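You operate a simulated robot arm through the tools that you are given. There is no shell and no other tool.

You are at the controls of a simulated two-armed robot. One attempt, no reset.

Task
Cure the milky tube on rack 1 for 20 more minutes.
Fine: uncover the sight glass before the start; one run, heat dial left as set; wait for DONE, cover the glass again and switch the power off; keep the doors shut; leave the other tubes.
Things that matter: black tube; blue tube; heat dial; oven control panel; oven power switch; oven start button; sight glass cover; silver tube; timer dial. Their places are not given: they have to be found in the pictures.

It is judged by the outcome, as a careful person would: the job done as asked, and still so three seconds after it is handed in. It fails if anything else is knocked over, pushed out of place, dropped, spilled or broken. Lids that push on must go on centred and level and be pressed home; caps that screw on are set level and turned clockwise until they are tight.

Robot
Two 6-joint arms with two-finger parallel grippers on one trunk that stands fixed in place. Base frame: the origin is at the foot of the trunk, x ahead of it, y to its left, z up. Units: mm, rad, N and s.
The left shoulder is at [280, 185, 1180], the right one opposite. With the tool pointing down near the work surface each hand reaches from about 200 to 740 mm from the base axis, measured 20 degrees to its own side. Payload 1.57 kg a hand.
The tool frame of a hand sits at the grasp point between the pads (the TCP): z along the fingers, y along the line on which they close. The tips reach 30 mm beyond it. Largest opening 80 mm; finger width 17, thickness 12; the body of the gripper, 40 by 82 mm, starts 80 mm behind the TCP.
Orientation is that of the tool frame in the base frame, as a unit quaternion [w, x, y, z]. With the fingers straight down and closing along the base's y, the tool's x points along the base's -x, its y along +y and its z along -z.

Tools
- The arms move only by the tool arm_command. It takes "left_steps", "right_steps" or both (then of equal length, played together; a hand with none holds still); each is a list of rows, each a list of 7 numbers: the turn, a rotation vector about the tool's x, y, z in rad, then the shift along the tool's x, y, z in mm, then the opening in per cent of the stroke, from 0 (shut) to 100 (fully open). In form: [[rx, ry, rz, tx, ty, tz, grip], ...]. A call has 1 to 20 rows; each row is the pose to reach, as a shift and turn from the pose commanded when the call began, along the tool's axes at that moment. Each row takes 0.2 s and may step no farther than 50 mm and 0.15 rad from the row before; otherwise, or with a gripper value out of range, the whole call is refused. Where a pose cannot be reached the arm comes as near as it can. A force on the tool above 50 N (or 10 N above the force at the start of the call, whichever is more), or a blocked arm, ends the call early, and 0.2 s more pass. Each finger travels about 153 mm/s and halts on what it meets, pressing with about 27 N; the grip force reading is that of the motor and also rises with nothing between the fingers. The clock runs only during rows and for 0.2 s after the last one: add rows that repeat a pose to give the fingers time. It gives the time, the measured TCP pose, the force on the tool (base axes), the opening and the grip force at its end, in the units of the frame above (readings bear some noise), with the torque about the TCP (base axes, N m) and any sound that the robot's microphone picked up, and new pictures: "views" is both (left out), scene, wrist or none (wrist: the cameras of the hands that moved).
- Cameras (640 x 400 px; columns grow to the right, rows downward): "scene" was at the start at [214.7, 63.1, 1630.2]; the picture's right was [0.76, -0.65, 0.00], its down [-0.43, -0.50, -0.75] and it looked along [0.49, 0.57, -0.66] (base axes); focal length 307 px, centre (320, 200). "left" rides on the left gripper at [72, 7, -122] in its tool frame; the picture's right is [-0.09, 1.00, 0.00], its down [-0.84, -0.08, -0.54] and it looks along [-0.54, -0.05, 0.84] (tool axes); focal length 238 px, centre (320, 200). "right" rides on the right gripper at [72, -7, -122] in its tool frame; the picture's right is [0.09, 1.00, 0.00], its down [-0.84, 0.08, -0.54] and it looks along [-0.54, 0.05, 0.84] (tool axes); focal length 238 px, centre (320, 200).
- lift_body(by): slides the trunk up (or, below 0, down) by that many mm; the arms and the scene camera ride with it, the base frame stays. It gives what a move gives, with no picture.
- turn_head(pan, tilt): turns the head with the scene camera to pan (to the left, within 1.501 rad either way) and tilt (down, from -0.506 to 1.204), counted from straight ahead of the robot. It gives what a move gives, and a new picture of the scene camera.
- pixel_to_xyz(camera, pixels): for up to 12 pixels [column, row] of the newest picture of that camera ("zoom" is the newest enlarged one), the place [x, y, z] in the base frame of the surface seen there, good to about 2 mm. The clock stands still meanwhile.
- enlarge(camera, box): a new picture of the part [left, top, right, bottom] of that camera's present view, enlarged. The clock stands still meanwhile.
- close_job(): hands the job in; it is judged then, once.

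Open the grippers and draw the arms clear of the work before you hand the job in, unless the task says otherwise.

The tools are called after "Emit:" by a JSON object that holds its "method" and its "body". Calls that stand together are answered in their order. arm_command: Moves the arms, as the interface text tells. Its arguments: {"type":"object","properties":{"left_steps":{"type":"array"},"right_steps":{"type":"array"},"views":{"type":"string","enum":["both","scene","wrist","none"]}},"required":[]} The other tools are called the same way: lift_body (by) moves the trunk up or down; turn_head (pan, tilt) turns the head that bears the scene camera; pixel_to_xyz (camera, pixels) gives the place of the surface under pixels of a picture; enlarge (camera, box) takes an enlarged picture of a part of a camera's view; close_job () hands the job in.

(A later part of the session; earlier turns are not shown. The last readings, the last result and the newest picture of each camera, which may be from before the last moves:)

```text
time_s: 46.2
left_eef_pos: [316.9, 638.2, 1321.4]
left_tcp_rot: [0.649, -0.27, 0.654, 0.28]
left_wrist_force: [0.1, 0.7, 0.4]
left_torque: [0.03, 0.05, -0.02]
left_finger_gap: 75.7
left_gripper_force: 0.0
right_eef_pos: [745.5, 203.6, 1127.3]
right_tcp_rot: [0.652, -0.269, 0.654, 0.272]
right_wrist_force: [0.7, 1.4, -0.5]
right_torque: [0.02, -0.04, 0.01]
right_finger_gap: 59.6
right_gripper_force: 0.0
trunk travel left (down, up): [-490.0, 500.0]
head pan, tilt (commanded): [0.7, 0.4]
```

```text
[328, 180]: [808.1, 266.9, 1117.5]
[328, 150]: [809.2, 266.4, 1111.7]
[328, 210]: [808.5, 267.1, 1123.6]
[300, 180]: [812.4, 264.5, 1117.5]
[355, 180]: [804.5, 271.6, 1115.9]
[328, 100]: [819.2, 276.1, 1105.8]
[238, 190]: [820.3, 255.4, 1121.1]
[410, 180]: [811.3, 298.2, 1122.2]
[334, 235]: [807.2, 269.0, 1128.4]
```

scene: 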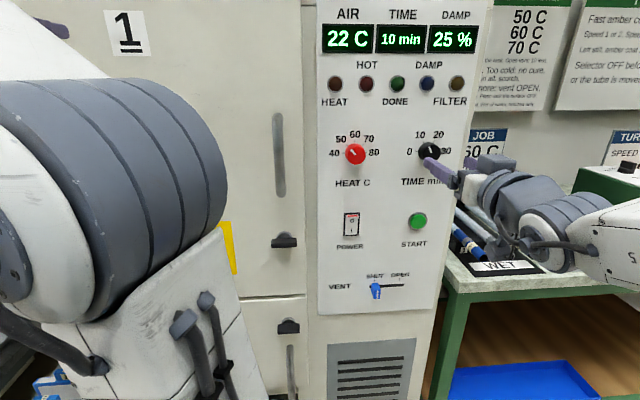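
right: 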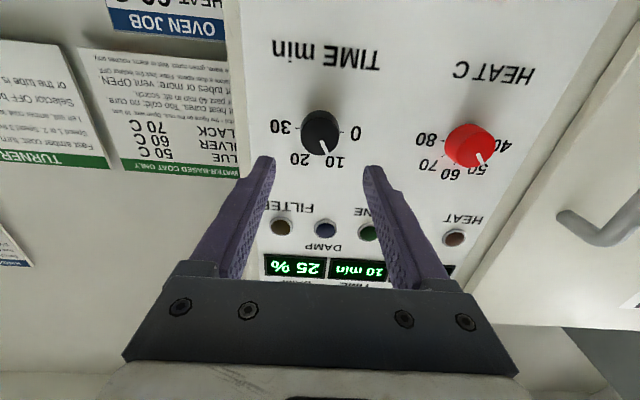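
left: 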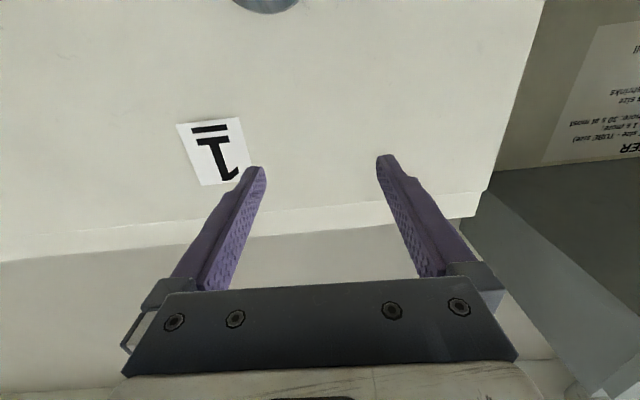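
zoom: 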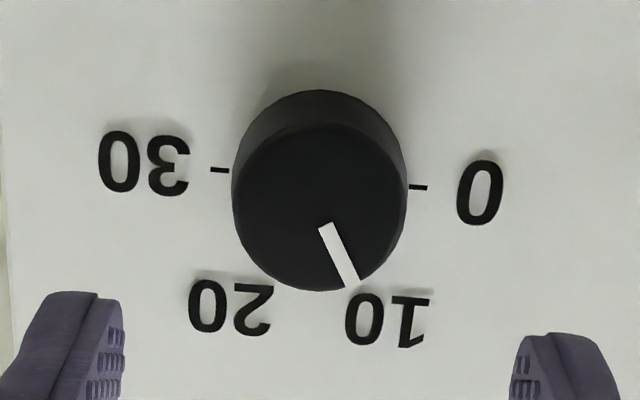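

Dial centre refined to s≈383.6, z≈1123, face n≈760.6. I pre-rotate the hand 0.52 rad anticlockwise, then advance so the tips straddle the dial (about 6 mm off the panel), still open.

Emit:
{"method": "arm_command", "body": {"right_steps": [[0, 0, -0.13, 2, 0, 0, 75], [0, 0, -0.26, 4, -0.4, 0, 75], [0, 0, -0.39, 4, -0.4, 10, 75], [0, 0, -0.52, 4, -0.4, 25, 75], [0, 0, -0.52, 4, -0.4, 45, 75], [0, 0, -0.52, 4, -0.4, 62, 75], [0, 0, -0.52, 4, -0.4, 76, 75], [0, 0, -0.52, 4, -0.4, 76, 75]], "views": "both"}}

```text
time_s: 47.6
left_eef_pos: [315.4, 635.4, 1323.5]
left_tcp_rot: [0.65, -0.27, 0.653, 0.28]
left_wrist_force: [-0.2, 0.1, 0.2]
left_torque: [0.01, 0.01, -0.03]
left_finger_gap: 76.0
left_gripper_force: 0.1
right_eef_pos: [803.6, 229.7, 1146.6]
right_tcp_rot: [0.697, -0.431, 0.565, 0.096]
right_wrist_force: [-50.3, -53.7, -6.7]
right_torque: [-0.83, 0.58, 2.33]
right_finger_gap: 62.1
right_gripper_force: 1.1
right hand out of reach, approached as far as the arm can: row 2, 3, 4, 5, 6, 7
trunk travel left (down, up): [-490.0, 500.0]
head pan, tilt (commanded): [0.7, 0.4]
stopped in row 7 (right hand): the force on the tool passed its limit at 82 N (the readings are from after the stop); the commanded pose is now the measured one
```

scene: 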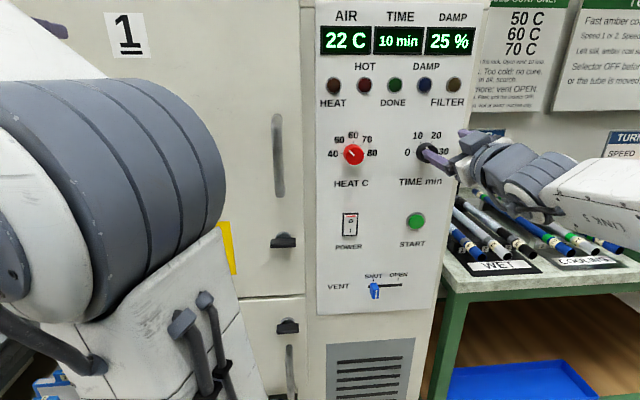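
right: 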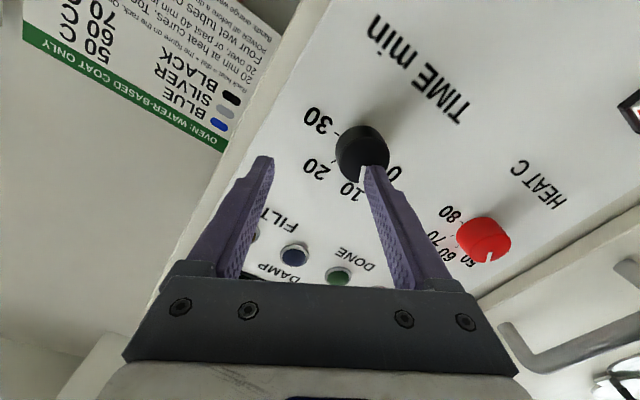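

The turned hand was out of reach and drifted, so a finger pressed on the dial's face (82 N). I back straight off at once.

Emit:
{"method": "arm_command", "body": {"right_steps": [[0, 0, 0, 0, 0, -15, 75], [0, 0, 0, 0, 0, -40, 75], [0, 0, 0, 0, 0, -70, 75]], "views": "both"}}

```text
time_s: 48.4
left_eef_pos: [317.4, 638.0, 1321.6]
left_tcp_rot: [0.649, -0.27, 0.654, 0.281]
left_wrist_force: [0.1, 0.8, 0.4]
left_torque: [-0.01, -0.04, 0.01]
left_finger_gap: 75.9
left_gripper_force: 0.1
right_eef_pos: [760.1, 182.0, 1149.4]
right_tcp_rot: [0.693, -0.436, 0.565, 0.101]
right_wrist_force: [-0.1, 0.7, -0.6]
right_torque: [0.03, -0.01, 0.03]
right_finger_gap: 59.9
right_gripper_force: 0.1
right hand out of reach, approached as far as the arm can: row 2, 3
trunk travel left (down, up): [-490.0, 500.0]
head pan, tilt (commanded): [0.7, 0.4]
```

scene: 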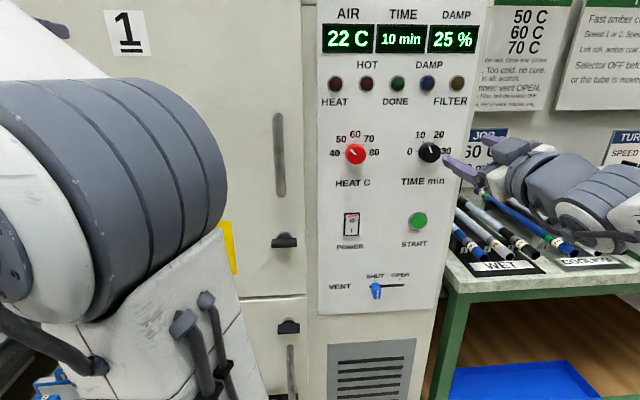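
right: 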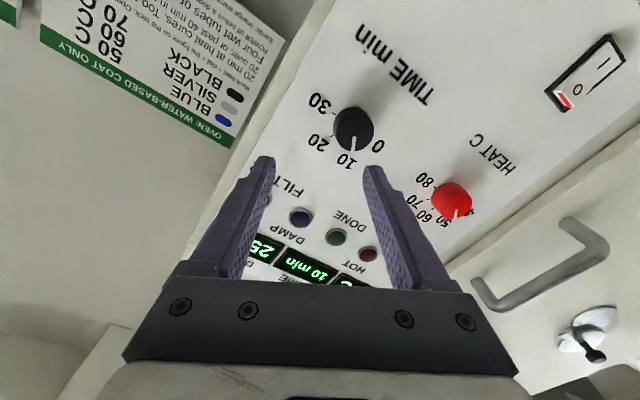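

The dial still reads 10. I turn the hand back to level fingers (that pose was reachable) and re-align 70 mm in front of the dial; later rotation will go clockwise from there, away from the limit.

Emit:
{"method": "arm_command", "body": {"right_steps": [[0, 0, 0.1275, 2.6, 8.7, 0, 75], [0, 0, 0.255, 5.2, 17.3, 0, 75], [0, 0, 0.3825, 7.7, 26, 0, 75], [0, 0, 0.51, 10.3, 34.7, 0, 75], [0, 0, 0.51, 10.3, 34.7, 10, 75]], "views": "wrist"}}

```text
time_s: 49.6
left_eef_pos: [315.4, 637.5, 1321.3]
left_tcp_rot: [0.649, -0.27, 0.654, 0.28]
left_wrist_force: [-0.1, -0.9, 0.5]
left_torque: [-0.01, -0.02, -0.02]
left_finger_gap: 75.9
left_gripper_force: 0.0
right_eef_pos: [749.9, 205.1, 1122.6]
right_tcp_rot: [0.648, -0.276, 0.656, 0.27]
right_wrist_force: [-0.2, -0.2, -0.5]
right_torque: [0.03, -0.01, 0.02]
right_finger_gap: 60.1
right_gripper_force: 0.0
trunk travel left (down, up): [-490.0, 500.0]
head pan, tilt (commanded): [0.7, 0.4]
```

right: 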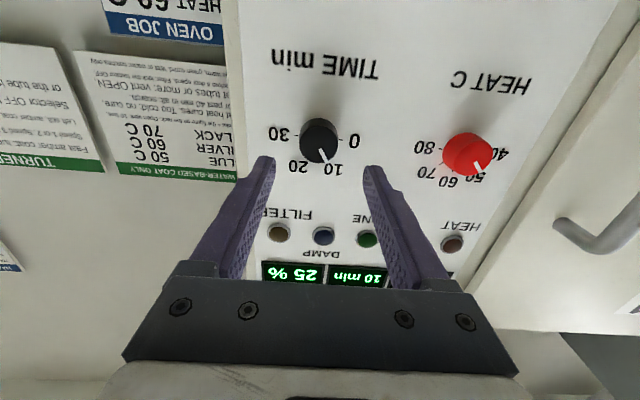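

Aligned again at n≈675, s≈385, z≈1123. I test the clockwise turn (1.05 rad) here in free air to be sure it is reachable.

Emit:
{"method": "arm_command", "body": {"right_steps": [[0, 0, 0.14, 0, 0, 0, 75], [0, 0, 0.28, 0, 0, 0, 75], [0, 0, 0.42, 0, 0, 0, 75], [0, 0, 0.56, 0, 0, 0, 75], [0, 0, 0.7, 0, 0, 0, 75], [0, 0, 0.84, 0, 0, 0, 75], [0, 0, 0.98, 0, 0, 0, 75], [0, 0, 1.1, 0, 0, 0, 75]], "views": "none"}}

```text
time_s: 51.4
left_eef_pos: [316.7, 637.5, 1320.5]
left_tcp_rot: [0.649, -0.27, 0.654, 0.28]
left_wrist_force: [0.4, 0.8, 0.3]
left_torque: [-0.04, 0.02, 0.01]
left_finger_gap: 76.0
left_gripper_force: 0.1
right_eef_pos: [748.8, 206.9, 1123.3]
right_tcp_rot: [0.411, 0.107, 0.703, 0.57]
right_wrist_force: [-0.5, -0.7, -0.1]
right_torque: [0.0, -0.01, -0.01]
right_finger_gap: 59.7
right_gripper_force: 0.2
trunk travel left (down, up): [-490.0, 500.0]
head pan, tilt (commanded): [0.7, 0.4]
```

The clockwise turn is reachable. I turn back to level fingers and then advance in a separate step.

Emit:
{"method": "arm_command", "body": {"right_steps": [[0, 0, -0.14, 0, 0, 0, 75], [0, 0, -0.28, 0, 0, 0, 75], [0, 0, -0.42, 0, 0, 0, 75], [0, 0, -0.56, 0, 0, 0, 75], [0, 0, -0.7, 0, 0, 0, 75], [0, 0, -0.84, 0, 0, 0, 75], [0, 0, -0.98, 0, 0, 0, 75], [0, 0, -1.1, 0, 0, 0, 75], [0, 0, -1.1, 0, 0, 15, 75], [0, 0, -1.1, 0, 0, 30, 75]], "views": "wrist"}}

```text
time_s: 53.6
left_eef_pos: [317.6, 637.6, 1321.7]
left_tcp_rot: [0.649, -0.27, 0.654, 0.28]
left_wrist_force: [-0.3, -0.2, 0.4]
left_torque: [0.03, 0.01, 0.0]
left_finger_gap: 76.2
left_gripper_force: 0.1
right_eef_pos: [769.5, 227.5, 1123.3]
right_tcp_rot: [0.648, -0.277, 0.656, 0.268]
right_wrist_force: [-0.5, -0.7, -0.2]
right_torque: [0.0, 0.01, 0.02]
right_finger_gap: 59.6
right_gripper_force: 0.1
trunk travel left (down, up): [-490.0, 500.0]
head pan, tilt (commanded): [0.7, 0.4]
```

right: 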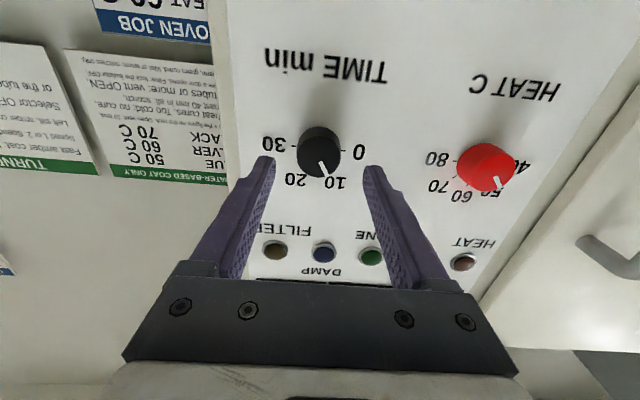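

Dial centred between the fingers at (320,152). I advance 42 mm so the tips straddle the dial, stopping about 7 mm off the panel.

Emit:
{"method": "arm_command", "body": {"right_steps": [[0, 0, 0, 0, 0, 14, 75], [0, 0, 0, 0, 0, 28, 75], [0, 0, 0, 0, 0, 42, 75], [0, 0, 0, 0, 0, 42, 75]], "views": "both"}}

```text
time_s: 54.6
left_eef_pos: [316.5, 638.0, 1322.0]
left_tcp_rot: [0.649, -0.27, 0.654, 0.281]
left_wrist_force: [-0.2, -0.9, -0.5]
left_torque: [-0.01, -0.03, 0.02]
left_finger_gap: 75.7
left_gripper_force: 0.1
right_eef_pos: [799.0, 257.6, 1121.4]
right_tcp_rot: [0.649, -0.277, 0.656, 0.27]
right_wrist_force: [-0.8, -0.7, 0.0]
right_torque: [0.02, -0.02, -0.01]
right_finger_gap: 60.2
right_gripper_force: 0.0
trunk travel left (down, up): [-490.0, 500.0]
head pan, tilt (commanded): [0.7, 0.4]
```

scene: 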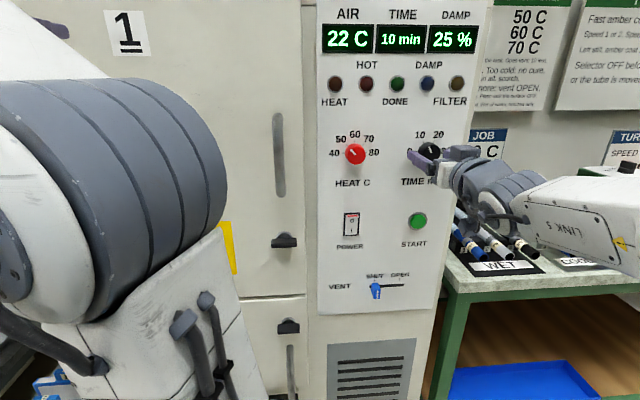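
right: 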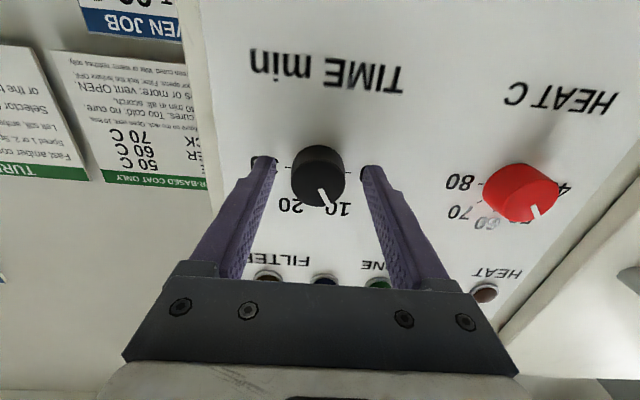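

No contact yet. I close the fingers on the dial.

Emit:
{"method": "arm_command", "body": {"right_steps": [[0, 0, 0, 0, 0, 0, 50], [0, 0, 0, 0, 0, 0, 30], [0, 0, 0, 0, 0, 0, 30]], "views": "wrist"}}

```text
time_s: 55.4
left_eef_pos: [316.9, 638.3, 1321.6]
left_tcp_rot: [0.649, -0.27, 0.654, 0.28]
left_wrist_force: [0.2, -0.2, -0.7]
left_torque: [0.0, 0.02, 0.03]
left_finger_gap: 75.9
left_gripper_force: 0.1
right_eef_pos: [799.9, 256.6, 1121.7]
right_tcp_rot: [0.649, -0.276, 0.656, 0.269]
right_wrist_force: [6.1, -0.7, 1.1]
right_torque: [0.01, 0.0, -0.19]
right_finger_gap: 36.9
right_gripper_force: 43.1
trunk travel left (down, up): [-490.0, 500.0]
head pan, tilt (commanded): [0.7, 0.4]
```

right: 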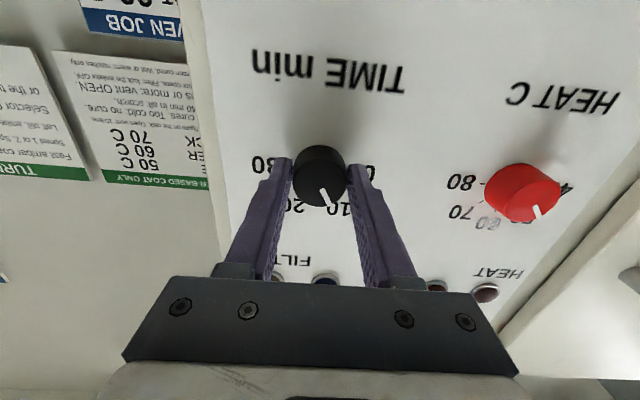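

Gripped (36.9 mm, side force ~6 N). I turn clockwise half the way and check the display.

Emit:
{"method": "arm_command", "body": {"right_steps": [[0, 0, 0.13, 0, 0, 0, 30], [0, 0, 0.26, 0, 0, 0, 30], [0, 0, 0.39, 0, 0, 0, 30], [0, 0, 0.52, 0, 0, 0, 30]], "views": "both"}}

```text
time_s: 56.4
left_eef_pos: [317.2, 639.4, 1322.3]
left_tcp_rot: [0.649, -0.27, 0.654, 0.28]
left_wrist_force: [0.6, 0.3, -0.3]
left_torque: [-0.02, -0.01, -0.01]
left_finger_gap: 76.1
left_gripper_force: 0.0
right_eef_pos: [799.0, 257.2, 1121.6]
right_tcp_rot: [0.556, -0.099, 0.705, 0.429]
right_wrist_force: [3.5, 2.5, -0.8]
right_torque: [0.18, -0.15, 0.08]
right_finger_gap: 36.9
right_gripper_force: 43.3
trunk travel left (down, up): [-490.0, 500.0]
head pan, tilt (commanded): [0.7, 0.4]
```

scene: 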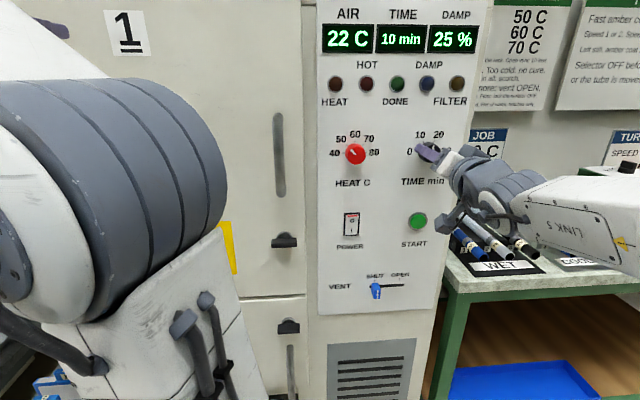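
right: 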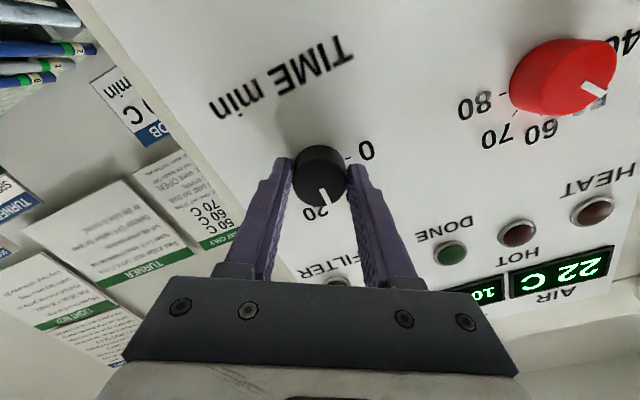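

The dial turns with the hand (its mark keeps its place between the fingers); the display still shows 10, probably stepping in tens. I turn the other half.

Emit:
{"method": "arm_command", "body": {"right_steps": [[0, 0, 0.13, 0, 0, 0, 30], [0, 0, 0.26, 0, 0, 0, 30], [0, 0, 0.39, 0, 0, 0, 30], [0, 0, 0.527, 0, 0, 0, 30]], "views": "both"}}

Emit:
{"method": "enlarge", "body": {"camera": "scene", "box": [320, 0, 500, 200]}}

```text
time_s: 57.4
left_eef_pos: [316.0, 639.4, 1319.7]
left_tcp_rot: [0.649, -0.27, 0.654, 0.28]
left_wrist_force: [-0.1, 0.5, -0.7]
left_torque: [-0.02, -0.02, 0.01]
left_finger_gap: 76.0
left_gripper_force: 0.1
right_eef_pos: [799.2, 258.7, 1124.0]
right_tcp_rot: [0.426, 0.086, 0.706, 0.559]
right_wrist_force: [-9.5, 6.5, 0.8]
right_torque: [0.02, -0.02, 0.77]
right_finger_gap: 36.6
right_gripper_force: 43.5
trunk travel left (down, up): [-490.0, 500.0]
head pan, tilt (commanded): [0.7, 0.4]
```

scene: 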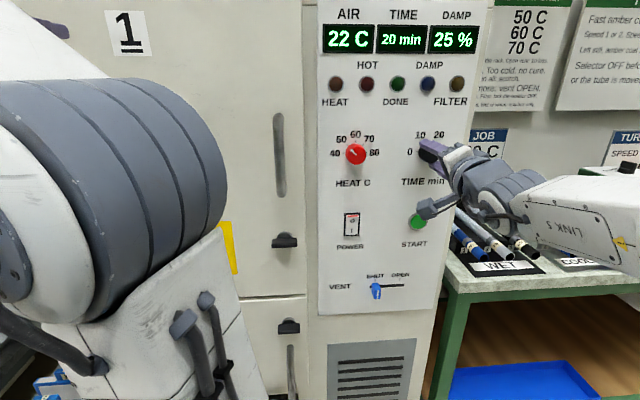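
right: 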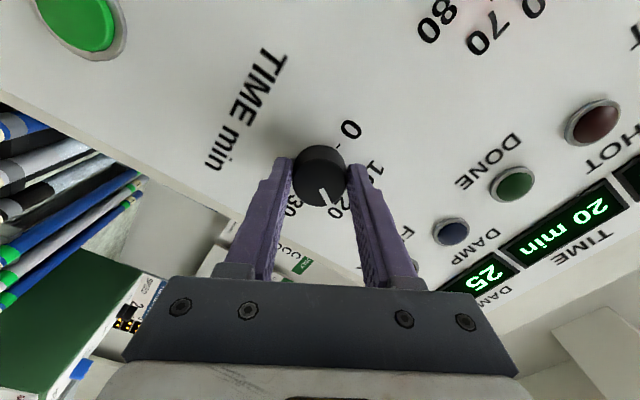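

```text
2.00 times, centred on (410, 100) of scene
```

zoom: 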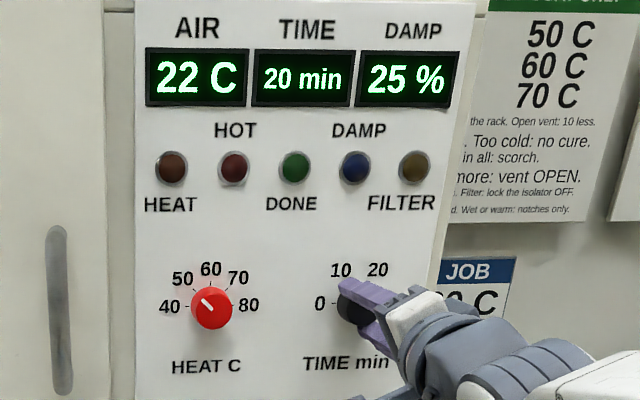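

TIME now reads 20 min, heat dial untouched at 50. I open the fingers and retract straight back.

Emit:
{"method": "arm_command", "body": {"right_steps": [[0, 0, 0, 0, 0, 0, 50], [0, 0, 0, 0, 0, 0, 75], [0, 0, 0, 0, 0, 0, 75], [0, 0, 0, 0, 0, -20, 75], [0, 0, 0, 0, 0, -45, 75], [0, 0, 0, 0, 0, -75, 75]], "views": "both"}}

Emit:
{"method": "enlarge", "body": {"camera": "scene", "box": [320, 0, 500, 200]}}

```text
time_s: 58.8
left_eef_pos: [318.5, 638.6, 1321.2]
left_tcp_rot: [0.649, -0.271, 0.654, 0.28]
left_wrist_force: [0.9, 0.7, 0.1]
left_torque: [0.02, 0.0, -0.01]
left_finger_gap: 75.8
left_gripper_force: 0.0
right_eef_pos: [749.3, 204.3, 1122.2]
right_tcp_rot: [0.426, 0.088, 0.706, 0.558]
right_wrist_force: [1.3, -0.1, -0.1]
right_torque: [-0.01, -0.02, -0.02]
right_finger_gap: 59.9
right_gripper_force: 0.0
trunk travel left (down, up): [-490.0, 500.0]
head pan, tilt (commanded): [0.7, 0.4]
```

scene: 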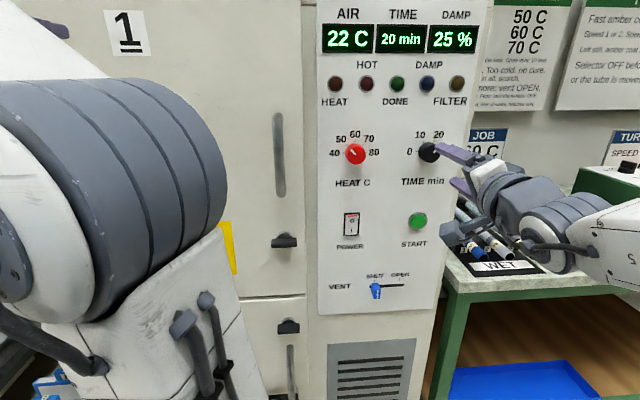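
right: 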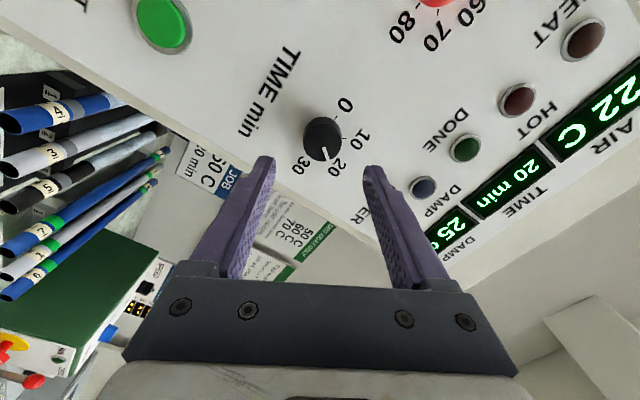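

```text
2.00 times, centred on (410, 100) of scene
```

zoom: 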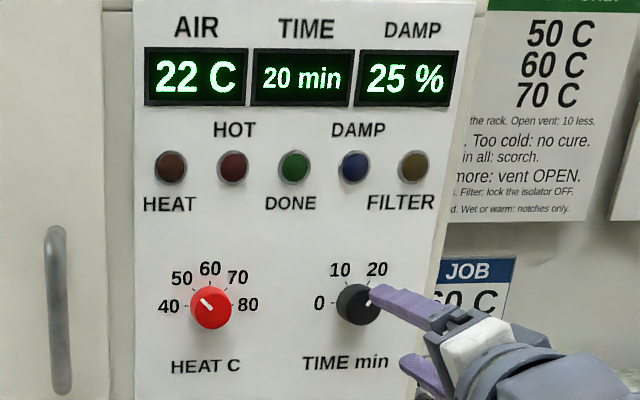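

The timer is set and the hand is clear. I level the right hand again, lower it to the START button's height at a standoff and close the fingers for pressing.

Emit:
{"method": "arm_command", "body": {"right_steps": [[0, 0, -0.1303, 9.5, -16.2, -5, 75], [0, 0, -0.2606, 19, -32.4, -5, 60], [0, 0, -0.3909, 28.5, -48.5, -5, 40], [0, 0, -0.5212, 38, -64.7, -5, 20], [0, 0, -0.6516, 47.4, -80.9, -5, 0], [0, 0, -0.7819, 56.9, -97.1, -5, 0], [0, 0, -0.9122, 66.4, -113.2, -5, 0], [0, 0, -1.0425, 75.9, -129.4, 0, 0], [0, 0, -1.0425, 75.9, -129.4, 15, 0], [0, 0, -1.0425, 75.9, -129.4, 15, 0]], "views": "both"}}

```text
time_s: 61.0
left_eef_pos: [317.3, 637.7, 1321.1]
left_tcp_rot: [0.649, -0.27, 0.654, 0.28]
left_wrist_force: [-0.4, 0.7, -0.2]
left_torque: [-0.02, 0.03, 0.02]
left_finger_gap: 75.9
left_gripper_force: 0.0
right_eef_pos: [765.6, 200.9, 973.5]
right_tcp_rot: [0.645, -0.281, 0.654, 0.276]
right_wrist_force: [1.2, -0.1, -0.4]
right_torque: [0.01, -0.05, -0.02]
right_finger_gap: 0.4
right_gripper_force: 20.9
right hand out of reach, approached as far as the arm can: row 5, 6, 7, 8, 9, 10
trunk travel left (down, up): [-490.0, 500.0]
head pan, tilt (commanded): [0.7, 0.4]
```

scene: 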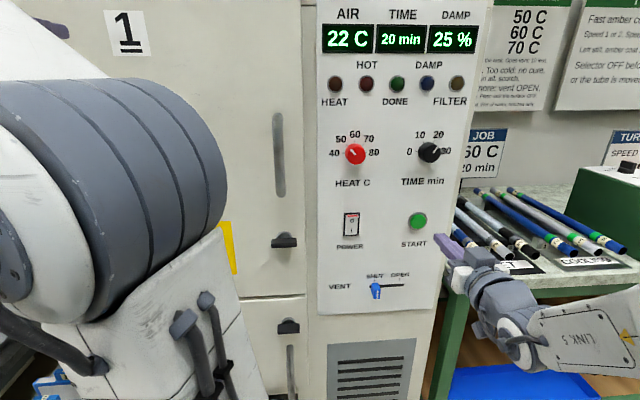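
right: 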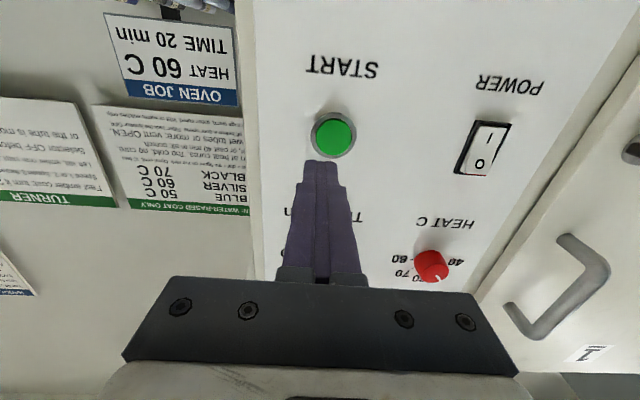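

The lower pose is again at a reach limit relative to the shoulder (offset 15 mm sideways). I lower the trunk 150 mm so START is at the same relative height as the dial was, then re-align.

Emit:
{"method": "lift_body", "body": {"by": -150}}

Emit:
{"method": "arm_command", "body": {"right_steps": [[0, 0, 0, -40, 0, -5, 0], [0, 0, 0, -80, 5, -5, 0], [0, 0, 0, -120, 10, 0, 0], [0, 0, 0, -150, 15, 10, 0], [0, 0, 0, -150, 15, 10, 0]], "views": "both"}}

```text
time_s: 62.8
left_eef_pos: [317.7, 637.4, 1169.7]
left_tcp_rot: [0.649, -0.27, 0.654, 0.28]
left_wrist_force: [0.2, -0.7, 0.4]
left_torque: [0.01, 0.02, 0.0]
left_finger_gap: 75.7
left_gripper_force: 0.1
right_eef_pos: [764.8, 200.6, 824.0]
right_tcp_rot: [0.645, -0.281, 0.655, 0.276]
right_wrist_force: [-0.4, 0.8, -0.4]
right_torque: [0.01, -0.01, -0.01]
right_finger_gap: 0.0
right_gripper_force: 21.3
trunk travel left (down, up): [-340.0, 650.0]
head pan, tilt (commanded): [0.7, 0.4]
```

```text
time_s: 64.0
left_eef_pos: [317.5, 638.1, 1172.5]
left_tcp_rot: [0.649, -0.271, 0.654, 0.28]
left_wrist_force: [0.3, -0.2, 1.0]
left_torque: [0.0, -0.03, -0.04]
left_finger_gap: 76.0
left_gripper_force: 0.0
right_eef_pos: [762.2, 220.7, 973.3]
right_tcp_rot: [0.645, -0.28, 0.656, 0.275]
right_wrist_force: [-0.1, 0.5, -0.2]
right_torque: [-0.03, -0.01, -0.02]
right_finger_gap: 0.2
right_gripper_force: 21.5
trunk travel left (down, up): [-340.0, 650.0]
head pan, tilt (commanded): [0.7, 0.4]
```

scene: 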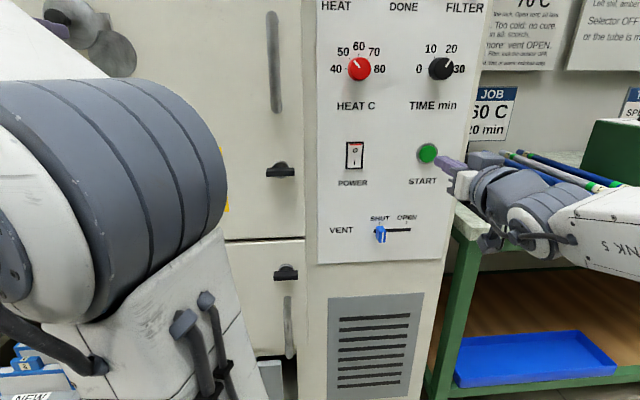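
right: 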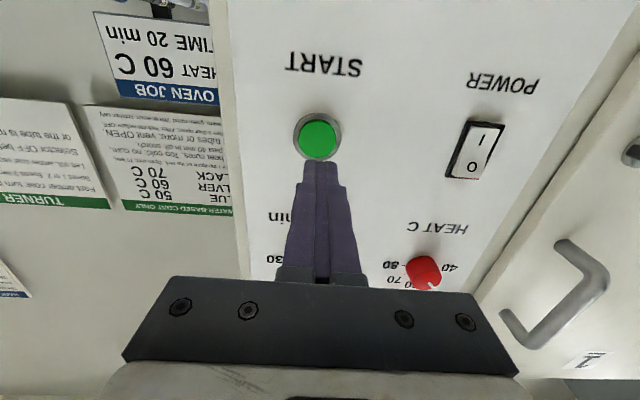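

Fingers now point at START (button at (318,138)). I verify the button's place and tilt the head up to see the displays.

Emit:
{"method": "pixel_to_xyz", "body": {"camera": "right", "pixels": [[317, 138], [317, 125], [317, 152], [304, 138], [331, 138]]}}

Emit:
{"method": "turn_head", "body": {"pan": 0.7, "tilt": 0.2}}

```text
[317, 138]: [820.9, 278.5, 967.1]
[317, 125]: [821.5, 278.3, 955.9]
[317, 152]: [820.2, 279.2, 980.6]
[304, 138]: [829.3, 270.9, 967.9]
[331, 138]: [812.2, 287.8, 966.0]
```

```text
time_s: 64.7
left_eef_pos: [317.4, 638.0, 1170.3]
left_tcp_rot: [0.649, -0.271, 0.654, 0.28]
left_wrist_force: [-0.3, 0.3, -0.2]
left_torque: [-0.01, 0.04, 0.0]
left_finger_gap: 75.7
left_gripper_force: 0.1
right_eef_pos: [762.7, 220.2, 974.2]
right_tcp_rot: [0.645, -0.281, 0.655, 0.276]
right_wrist_force: [-0.3, 0.4, -0.2]
right_torque: [-0.03, -0.01, -0.03]
right_finger_gap: 0.0
right_gripper_force: 21.1
trunk travel left (down, up): [-340.0, 650.0]
head pan, tilt (commanded): [0.7, 0.201]
```

scene: 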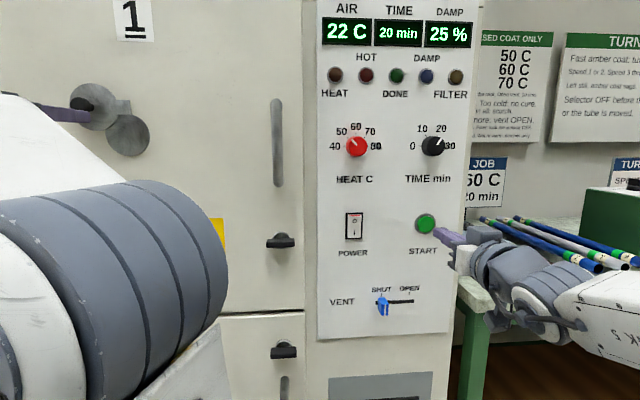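

The view is ideal: TIME 20 min, cover open, vent shut, power rocker ON. I align 5 mm lower and move the closed tips to just short of the START button.

Emit:
{"method": "arm_command", "body": {"right_steps": [[0, 0, 0, 5, -2, 15, 0], [0, 0, 0, 5, -2, 30, 0], [0, 0, 0, 5, -2, 44, 0], [0, 0, 0, 5, -2, 44, 0]], "views": "both"}}

```text
time_s: 65.7
left_eef_pos: [317.7, 637.9, 1170.1]
left_tcp_rot: [0.649, -0.269, 0.654, 0.279]
left_wrist_force: [0.1, 0.6, 1.6]
left_torque: [0.0, 0.0, 0.03]
left_finger_gap: 75.9
left_gripper_force: 0.0
right_eef_pos: [794.6, 250.5, 967.3]
right_tcp_rot: [0.645, -0.281, 0.655, 0.276]
right_wrist_force: [0.3, -0.5, 0.6]
right_torque: [-0.05, 0.02, -0.02]
right_finger_gap: 0.0
right_gripper_force: 21.6
trunk travel left (down, up): [-340.0, 650.0]
head pan, tilt (commanded): [0.7, 0.201]
```

scene: 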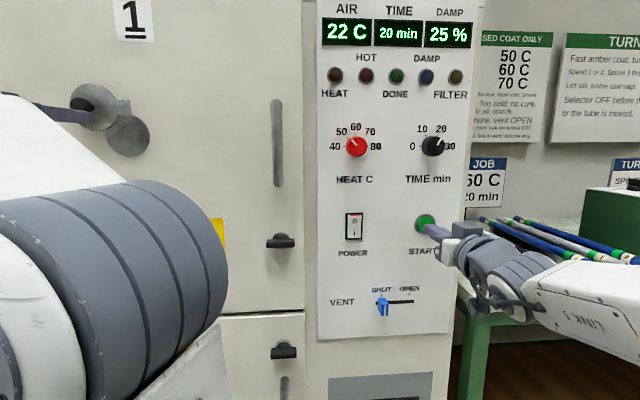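
right: 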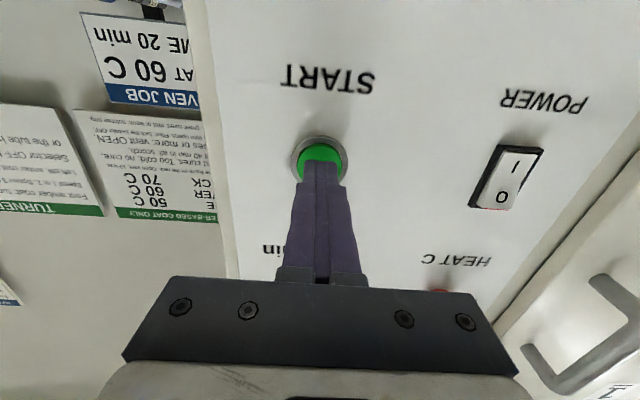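

Tips are about 8 mm from the button face, centred. I press in slowly about 4 mm past contact and come back out.

Emit:
{"method": "arm_command", "body": {"right_steps": [[0, 0, 0, 0, 0, 6, 0], [0, 0, 0, 0, 0, 9, 0], [0, 0, 0, 0, 0, 11, 0], [0, 0, 0, 0, 0, 13, 0], [0, 0, 0, 0, 0, 13, 0], [0, 0, 0, 0, 0, 0, 0], [0, 0, 0, 0, 0, -20, 0]], "views": "both"}}

```text
time_s: 67.3
left_eef_pos: [317.1, 639.0, 1171.2]
left_tcp_rot: [0.649, -0.271, 0.654, 0.28]
left_wrist_force: [0.9, 0.2, -0.4]
left_torque: [-0.03, 0.0, 0.01]
left_finger_gap: 75.9
left_gripper_force: 0.2
right_eef_pos: [780.3, 236.5, 967.1]
right_tcp_rot: [0.644, -0.281, 0.656, 0.275]
right_wrist_force: [-0.1, 0.5, 0.2]
right_torque: [0.04, -0.02, 0.04]
right_finger_gap: 0.2
right_gripper_force: 21.0
trunk travel left (down, up): [-340.0, 650.0]
head pan, tilt (commanded): [0.7, 0.201]
heard: click
```

scene: 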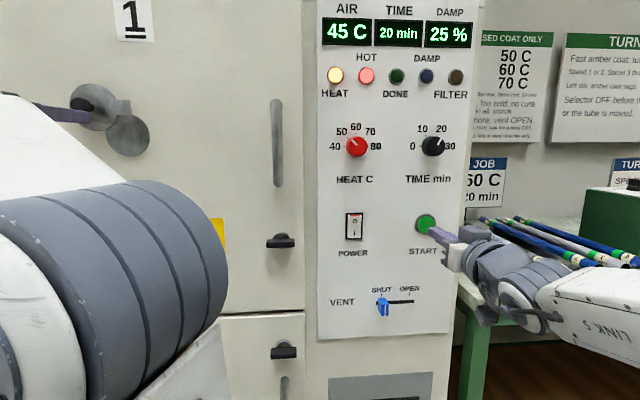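
right: 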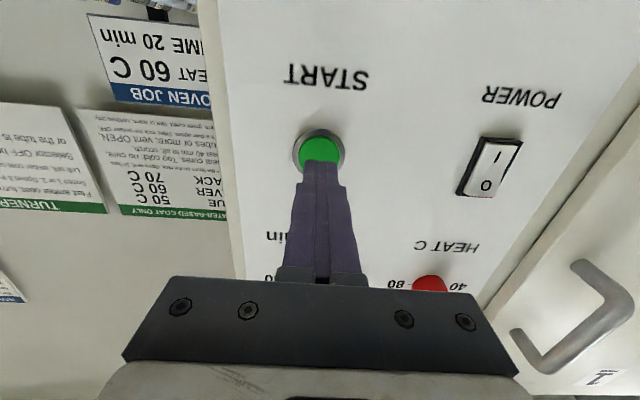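

Click heard; HEAT and HOT lamps are lit and AIR is rising (45 C): the run has started. I draw the right hand back and bring it level in front of the power switch at a standoff while waiting.

Emit:
{"method": "arm_command", "body": {"right_steps": [[0, 0, 0, 0, 0, -25, 0], [0, 0, 0, -5, 25, -30, 0], [0, 0, 0, -10, 60, -30, 0], [0, 0, 0, -16, 95, -30, 0], [0, 0, 0, -16, 125, -30, 0], [0, 0, 0, -16, 147, -30, 0]], "views": "both"}}

```text
time_s: 68.7
left_eef_pos: [318.2, 638.4, 1171.2]
left_tcp_rot: [0.649, -0.27, 0.654, 0.279]
left_wrist_force: [0.4, 0.4, 0.2]
left_torque: [0.01, 0.02, 0.0]
left_finger_gap: 76.1
left_gripper_force: 0.1
right_eef_pos: [730.5, 244.2, 991.6]
right_tcp_rot: [0.643, -0.284, 0.655, 0.277]
right_wrist_force: [0.9, -0.3, 0.0]
right_torque: [-0.02, -0.01, -0.01]
right_finger_gap: 0.0
right_gripper_force: 21.7
right hand out of reach, approached as far as the arm can: row 3, 4, 5, 6
trunk travel left (down, up): [-340.0, 650.0]
head pan, tilt (commanded): [0.7, 0.201]
```

scene: 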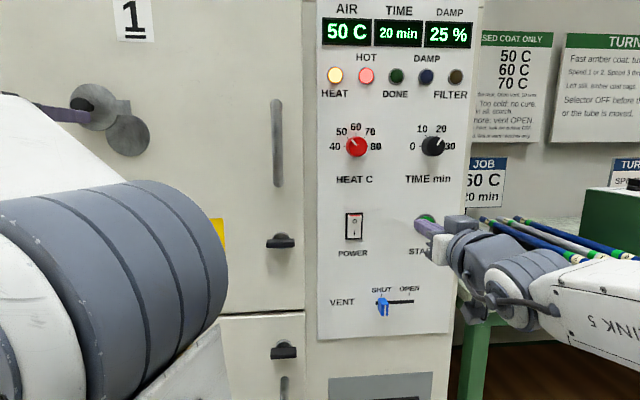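
right: 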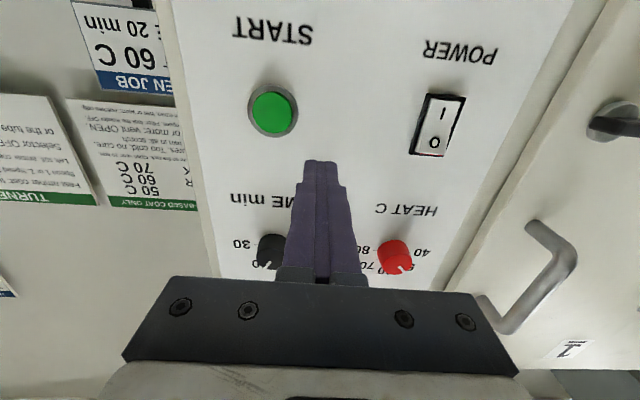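

The run is heating (50 C). The right hand hit a wrist limit at s≈344; turning the wrist clockwise moves away from that limit, so I turn it 0.65 rad while moving left to the power switch.

Emit:
{"method": "arm_command", "body": {"right_steps": [[0, 0, 0.14, 0, 0, 0, 0], [0, 0, 0.28, 0, 10, 0, 0], [0, 0, 0.42, 2, 30, 0, 0], [0, 0, 0.56, 4, 55, 0, 0], [0, 0, 0.65, 6, 80, 0, 0], [0, 0, 0.65, 7.6, 106, 0, 0], [0, 0, 0.65, 7.6, 106, 0, 0]], "views": "both"}}

```text
time_s: 70.3
left_eef_pos: [317.0, 638.3, 1171.3]
left_tcp_rot: [0.649, -0.27, 0.654, 0.28]
left_wrist_force: [-0.2, -0.1, 0.2]
left_torque: [0.02, 0.0, 0.0]
left_finger_gap: 75.7
left_gripper_force: 0.0
right_eef_pos: [708.1, 277.6, 1006.9]
right_tcp_rot: [0.504, -0.077, 0.715, 0.478]
right_wrist_force: [-0.4, 0.1, -0.2]
right_torque: [0.01, 0.0, 0.02]
right_finger_gap: 0.4
right_gripper_force: 21.7
right hand out of reach, approached as far as the arm can: row 2, 3, 4, 5, 6
trunk travel left (down, up): [-340.0, 650.0]
head pan, tilt (commanded): [0.7, 0.201]
```

scene: 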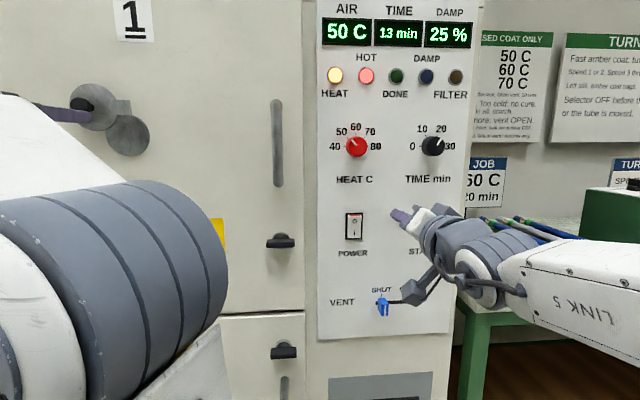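
right: 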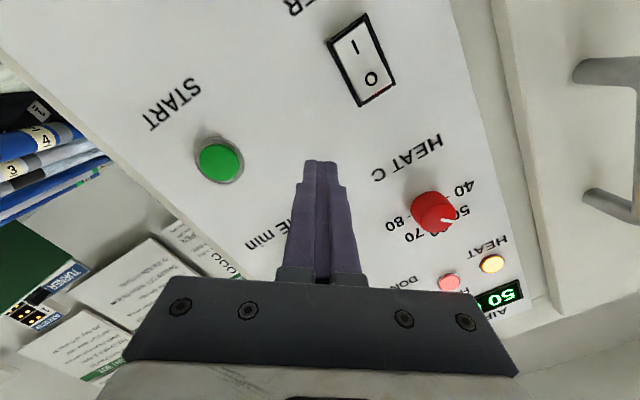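

Timer counts down (13 min left, HEAT at 50 C). The last row was not flagged as out of reach, so I hold one row and re-read the right hand's pose.

Emit:
{"method": "arm_command", "body": {"right_steps": [[0, 0, 0, 0, 0, 0, 0]], "views": "scene"}}

```text
time_s: 70.7
left_eef_pos: [317.3, 637.9, 1171.4]
left_tcp_rot: [0.648, -0.27, 0.654, 0.281]
left_wrist_force: [-0.3, -0.1, -0.7]
left_torque: [0.01, 0.02, -0.01]
left_finger_gap: 75.9
left_gripper_force: 0.0
right_eef_pos: [708.9, 277.0, 1007.0]
right_tcp_rot: [0.504, -0.077, 0.715, 0.478]
right_wrist_force: [-0.1, 0.3, 0.3]
right_torque: [-0.03, 0.04, -0.03]
right_finger_gap: 0.1
right_gripper_force: 21.1
trunk travel left (down, up): [-340.0, 650.0]
head pan, tilt (commanded): [0.7, 0.201]
```

scene: 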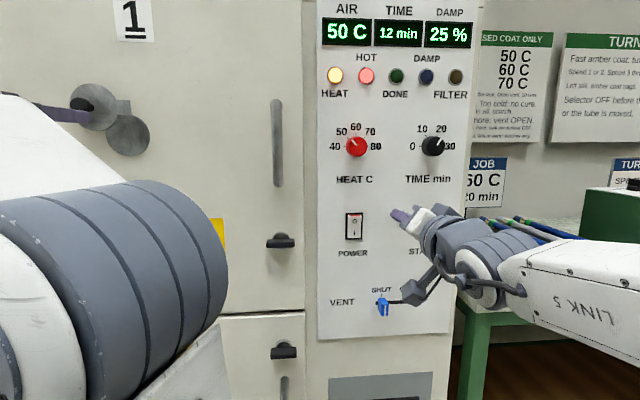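

12 min remain. The limit is relieved by yawing the tool to the left, so I yaw it 0.32 rad toward the left and approach the power switch obliquely from the right, keeping a ~40 mm standoff.

Emit:
{"method": "arm_command", "body": {"right_steps": [[-0.0635, 0.0485, -0.003, 5, 2, -5, 0], [-0.127, 0.097, -0.0055, 15, 6, -2, 0], [-0.1905, 0.1455, -0.008, 27, 12, 6, 0], [-0.254, 0.194, -0.011, 40.6, 17.9, 16.9, 0], [-0.254, 0.194, -0.011, 40.6, 17.9, 16.9, 0]], "views": "both"}}

```text
time_s: 71.9
left_eef_pos: [317.0, 636.9, 1170.1]
left_tcp_rot: [0.649, -0.27, 0.654, 0.28]
left_wrist_force: [-0.3, 1.0, -0.1]
left_torque: [0.01, 0.0, 0.01]
left_finger_gap: 76.1
left_gripper_force: 0.0
right_eef_pos: [639.8, 354.3, 961.9]
right_tcp_rot: [0.443, -0.172, 0.692, 0.543]
right_wrist_force: [0.1, -0.4, -0.5]
right_torque: [0.01, -0.05, -0.01]
right_finger_gap: 0.1
right_gripper_force: 21.8
right hand out of reach, approached as far as the arm can: row 1, 2
trunk travel left (down, up): [-340.0, 650.0]
head pan, tilt (commanded): [0.7, 0.201]
```

scene: 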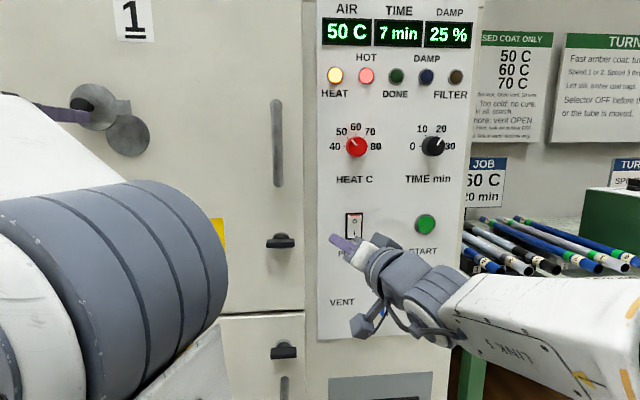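
right: 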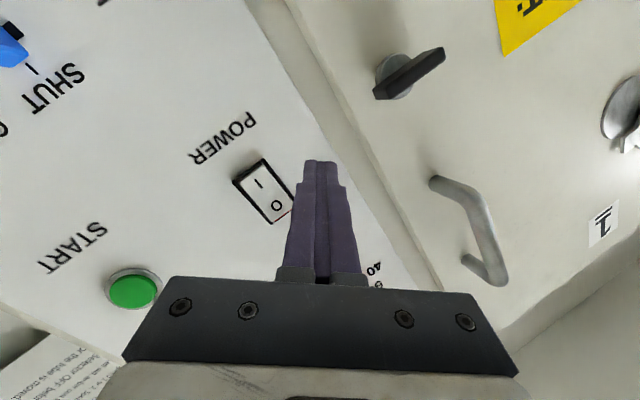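

The right hand is now at s≈202 with a 20° left yaw (7 min remain). I shift it right and up to a standoff in front of the rocker's upper (O) end.

Emit:
{"method": "arm_command", "body": {"right_steps": [[0, 0, 0, -13, -8, -10, 0], [0, 0, 0, -27, -16, -15.4, 0], [0, 0, 0, -40, -24, -15.4, 0], [0, 0, 0, -53.3, -31.6, -15.4, 0], [0, 0, 0, -53.3, -31.6, -15.4, 0]], "views": "both"}}

```text
time_s: 73.1
left_eef_pos: [317.4, 638.3, 1170.8]
left_tcp_rot: [0.649, -0.27, 0.654, 0.28]
left_wrist_force: [-0.4, 0.0, 1.0]
left_torque: [0.01, 0.04, 0.0]
left_finger_gap: 76.1
left_gripper_force: 0.1
right_eef_pos: [684.8, 317.3, 987.2]
right_tcp_rot: [0.444, -0.172, 0.692, 0.543]
right_wrist_force: [-0.3, -0.4, -0.8]
right_torque: [-0.01, 0.02, 0.03]
right_finger_gap: 0.1
right_gripper_force: 21.3
trunk travel left (down, up): [-340.0, 650.0]
head pan, tilt (commanded): [0.7, 0.201]
```

scene: 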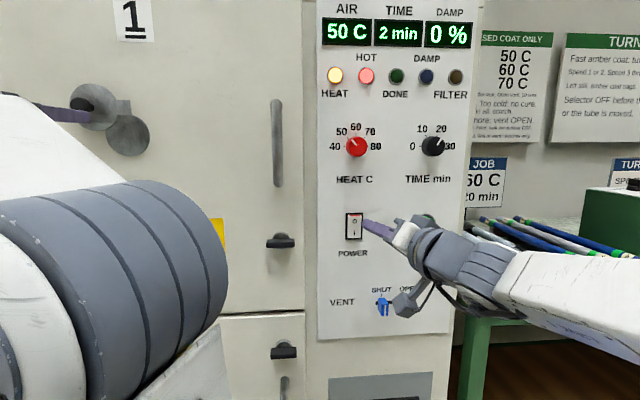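
right: 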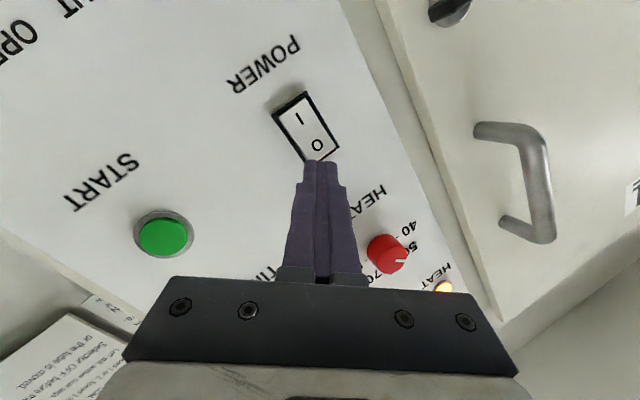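

DAMP fell to 0 and 2 min remain; the right tips point at the rocker's O end from a standoff. Meanwhile I close the left fingers and raise the left hand above the knob's height, still clear of it, while the timer runs out.

Emit:
{"method": "arm_command", "body": {"left_steps": [[0, 0, 0, -15, 0, 0, 70], [0, 0, 0, -35, -5, 0, 45], [0, 0, 0, -55, -10, 0, 20], [0, 0, 0, -70, -13, 0, 0], [0, 0, 0, -70, -13, 0, 0]], "views": "both"}}

```text
time_s: 74.3
left_eef_pos: [328.1, 628.0, 1241.0]
left_tcp_rot: [0.649, -0.27, 0.654, 0.28]
left_wrist_force: [0.4, 0.7, 0.5]
left_torque: [-0.02, 0.01, -0.06]
left_finger_gap: 0.1
left_gripper_force: 21.6
right_eef_pos: [685.1, 317.4, 987.0]
right_tcp_rot: [0.443, -0.171, 0.692, 0.543]
right_wrist_force: [0.0, 0.5, 0.0]
right_torque: [-0.02, -0.02, -0.02]
right_finger_gap: 0.0
right_gripper_force: 21.3
trunk travel left (down, up): [-340.0, 650.0]
head pan, tilt (commanded): [0.7, 0.201]
```

scene: 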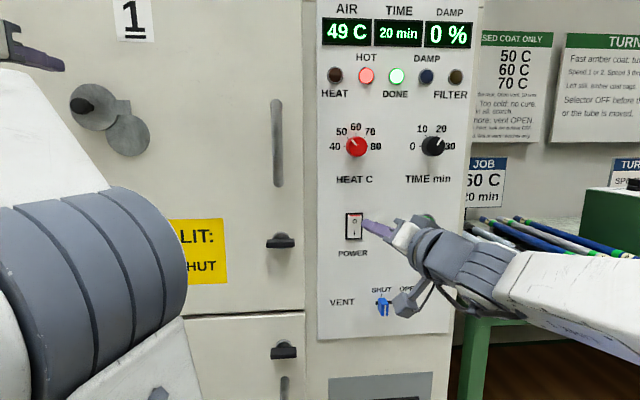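
left: 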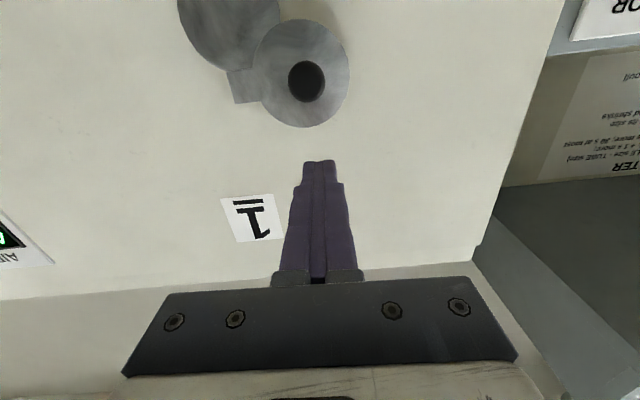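

DONE is lit and HEAT is off; the run is complete. The left hand (closed) is above and in front of the knob at (306,81); I measure the knob before pushing.

Emit:
{"method": "pixel_to_xyz", "body": {"camera": "left", "pixels": [[306, 81], [306, 70], [306, 95], [293, 81], [320, 81], [335, 90], [242, 88], [306, 115]]}}

Emit:
{"method": "enlarge", "body": {"camera": "left", "box": [200, 20, 380, 180]}}

```text
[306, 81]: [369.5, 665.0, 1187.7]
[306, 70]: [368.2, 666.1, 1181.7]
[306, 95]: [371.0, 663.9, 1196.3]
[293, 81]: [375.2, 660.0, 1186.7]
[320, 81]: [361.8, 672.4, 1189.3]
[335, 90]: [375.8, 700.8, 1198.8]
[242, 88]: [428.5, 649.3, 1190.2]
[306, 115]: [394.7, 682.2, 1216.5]
```

```text
2.50 times, centred on (290, 100) of left
```

zoom: 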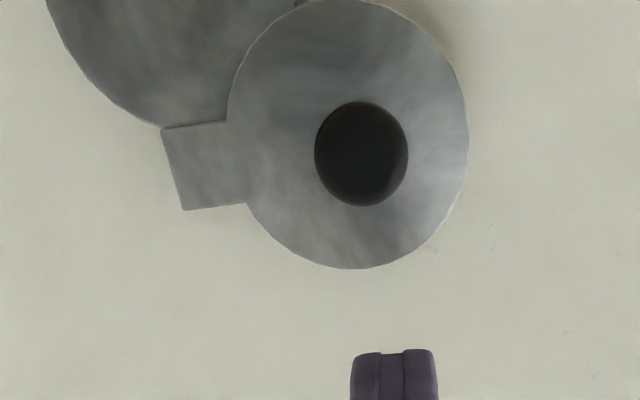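

Knob centre is at s≈-209..-212, z≈1188. I advance the closed left fingers to knob depth while above it, then lower to just over its top.

Emit:
{"method": "arm_command", "body": {"left_steps": [[0, 0, 0, 0, -1, 16, 0], [0, 0, 0, 0, -1, 32, 0], [0, 0, 0, 0, -1, 46, 0], [0, 0, 0, 14, -1, 46, 0], [0, 0, 0, 26, -1, 46, 0], [0, 0, 0, 26, -1, 46, 0]], "views": "both"}}

```text
time_s: 75.7
left_eef_pos: [359.7, 660.8, 1214.7]
left_tcp_rot: [0.649, -0.27, 0.654, 0.28]
left_wrist_force: [0.0, -0.3, -0.5]
left_torque: [0.01, 0.02, -0.02]
left_finger_gap: 0.0
left_gripper_force: 21.7
right_eef_pos: [685.4, 315.7, 987.7]
right_tcp_rot: [0.442, -0.171, 0.693, 0.543]
right_wrist_force: [-0.4, -0.2, 0.2]
right_torque: [-0.04, 0.0, -0.02]
right_finger_gap: 0.1
right_gripper_force: 21.1
trunk travel left (down, up): [-340.0, 650.0]
head pan, tilt (commanded): [0.7, 0.201]
```

scene: 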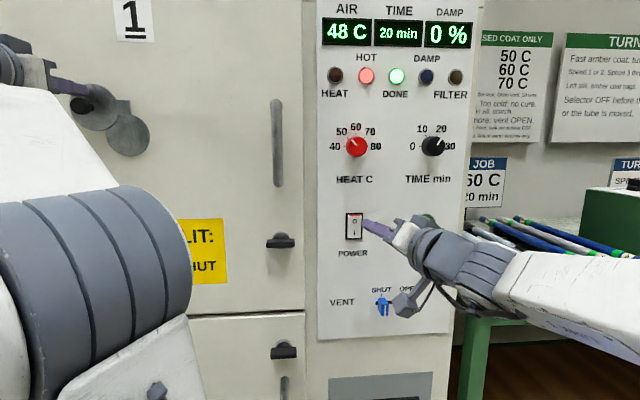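
left: 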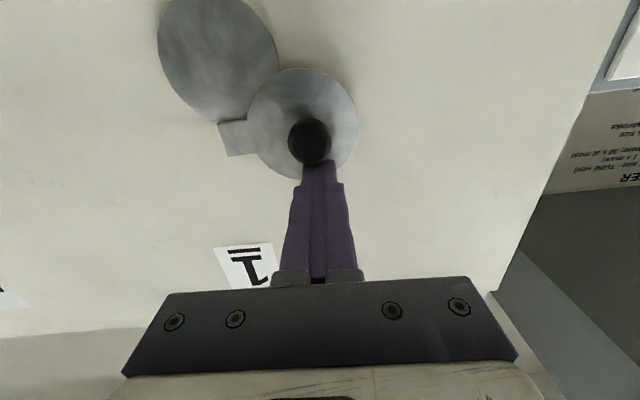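

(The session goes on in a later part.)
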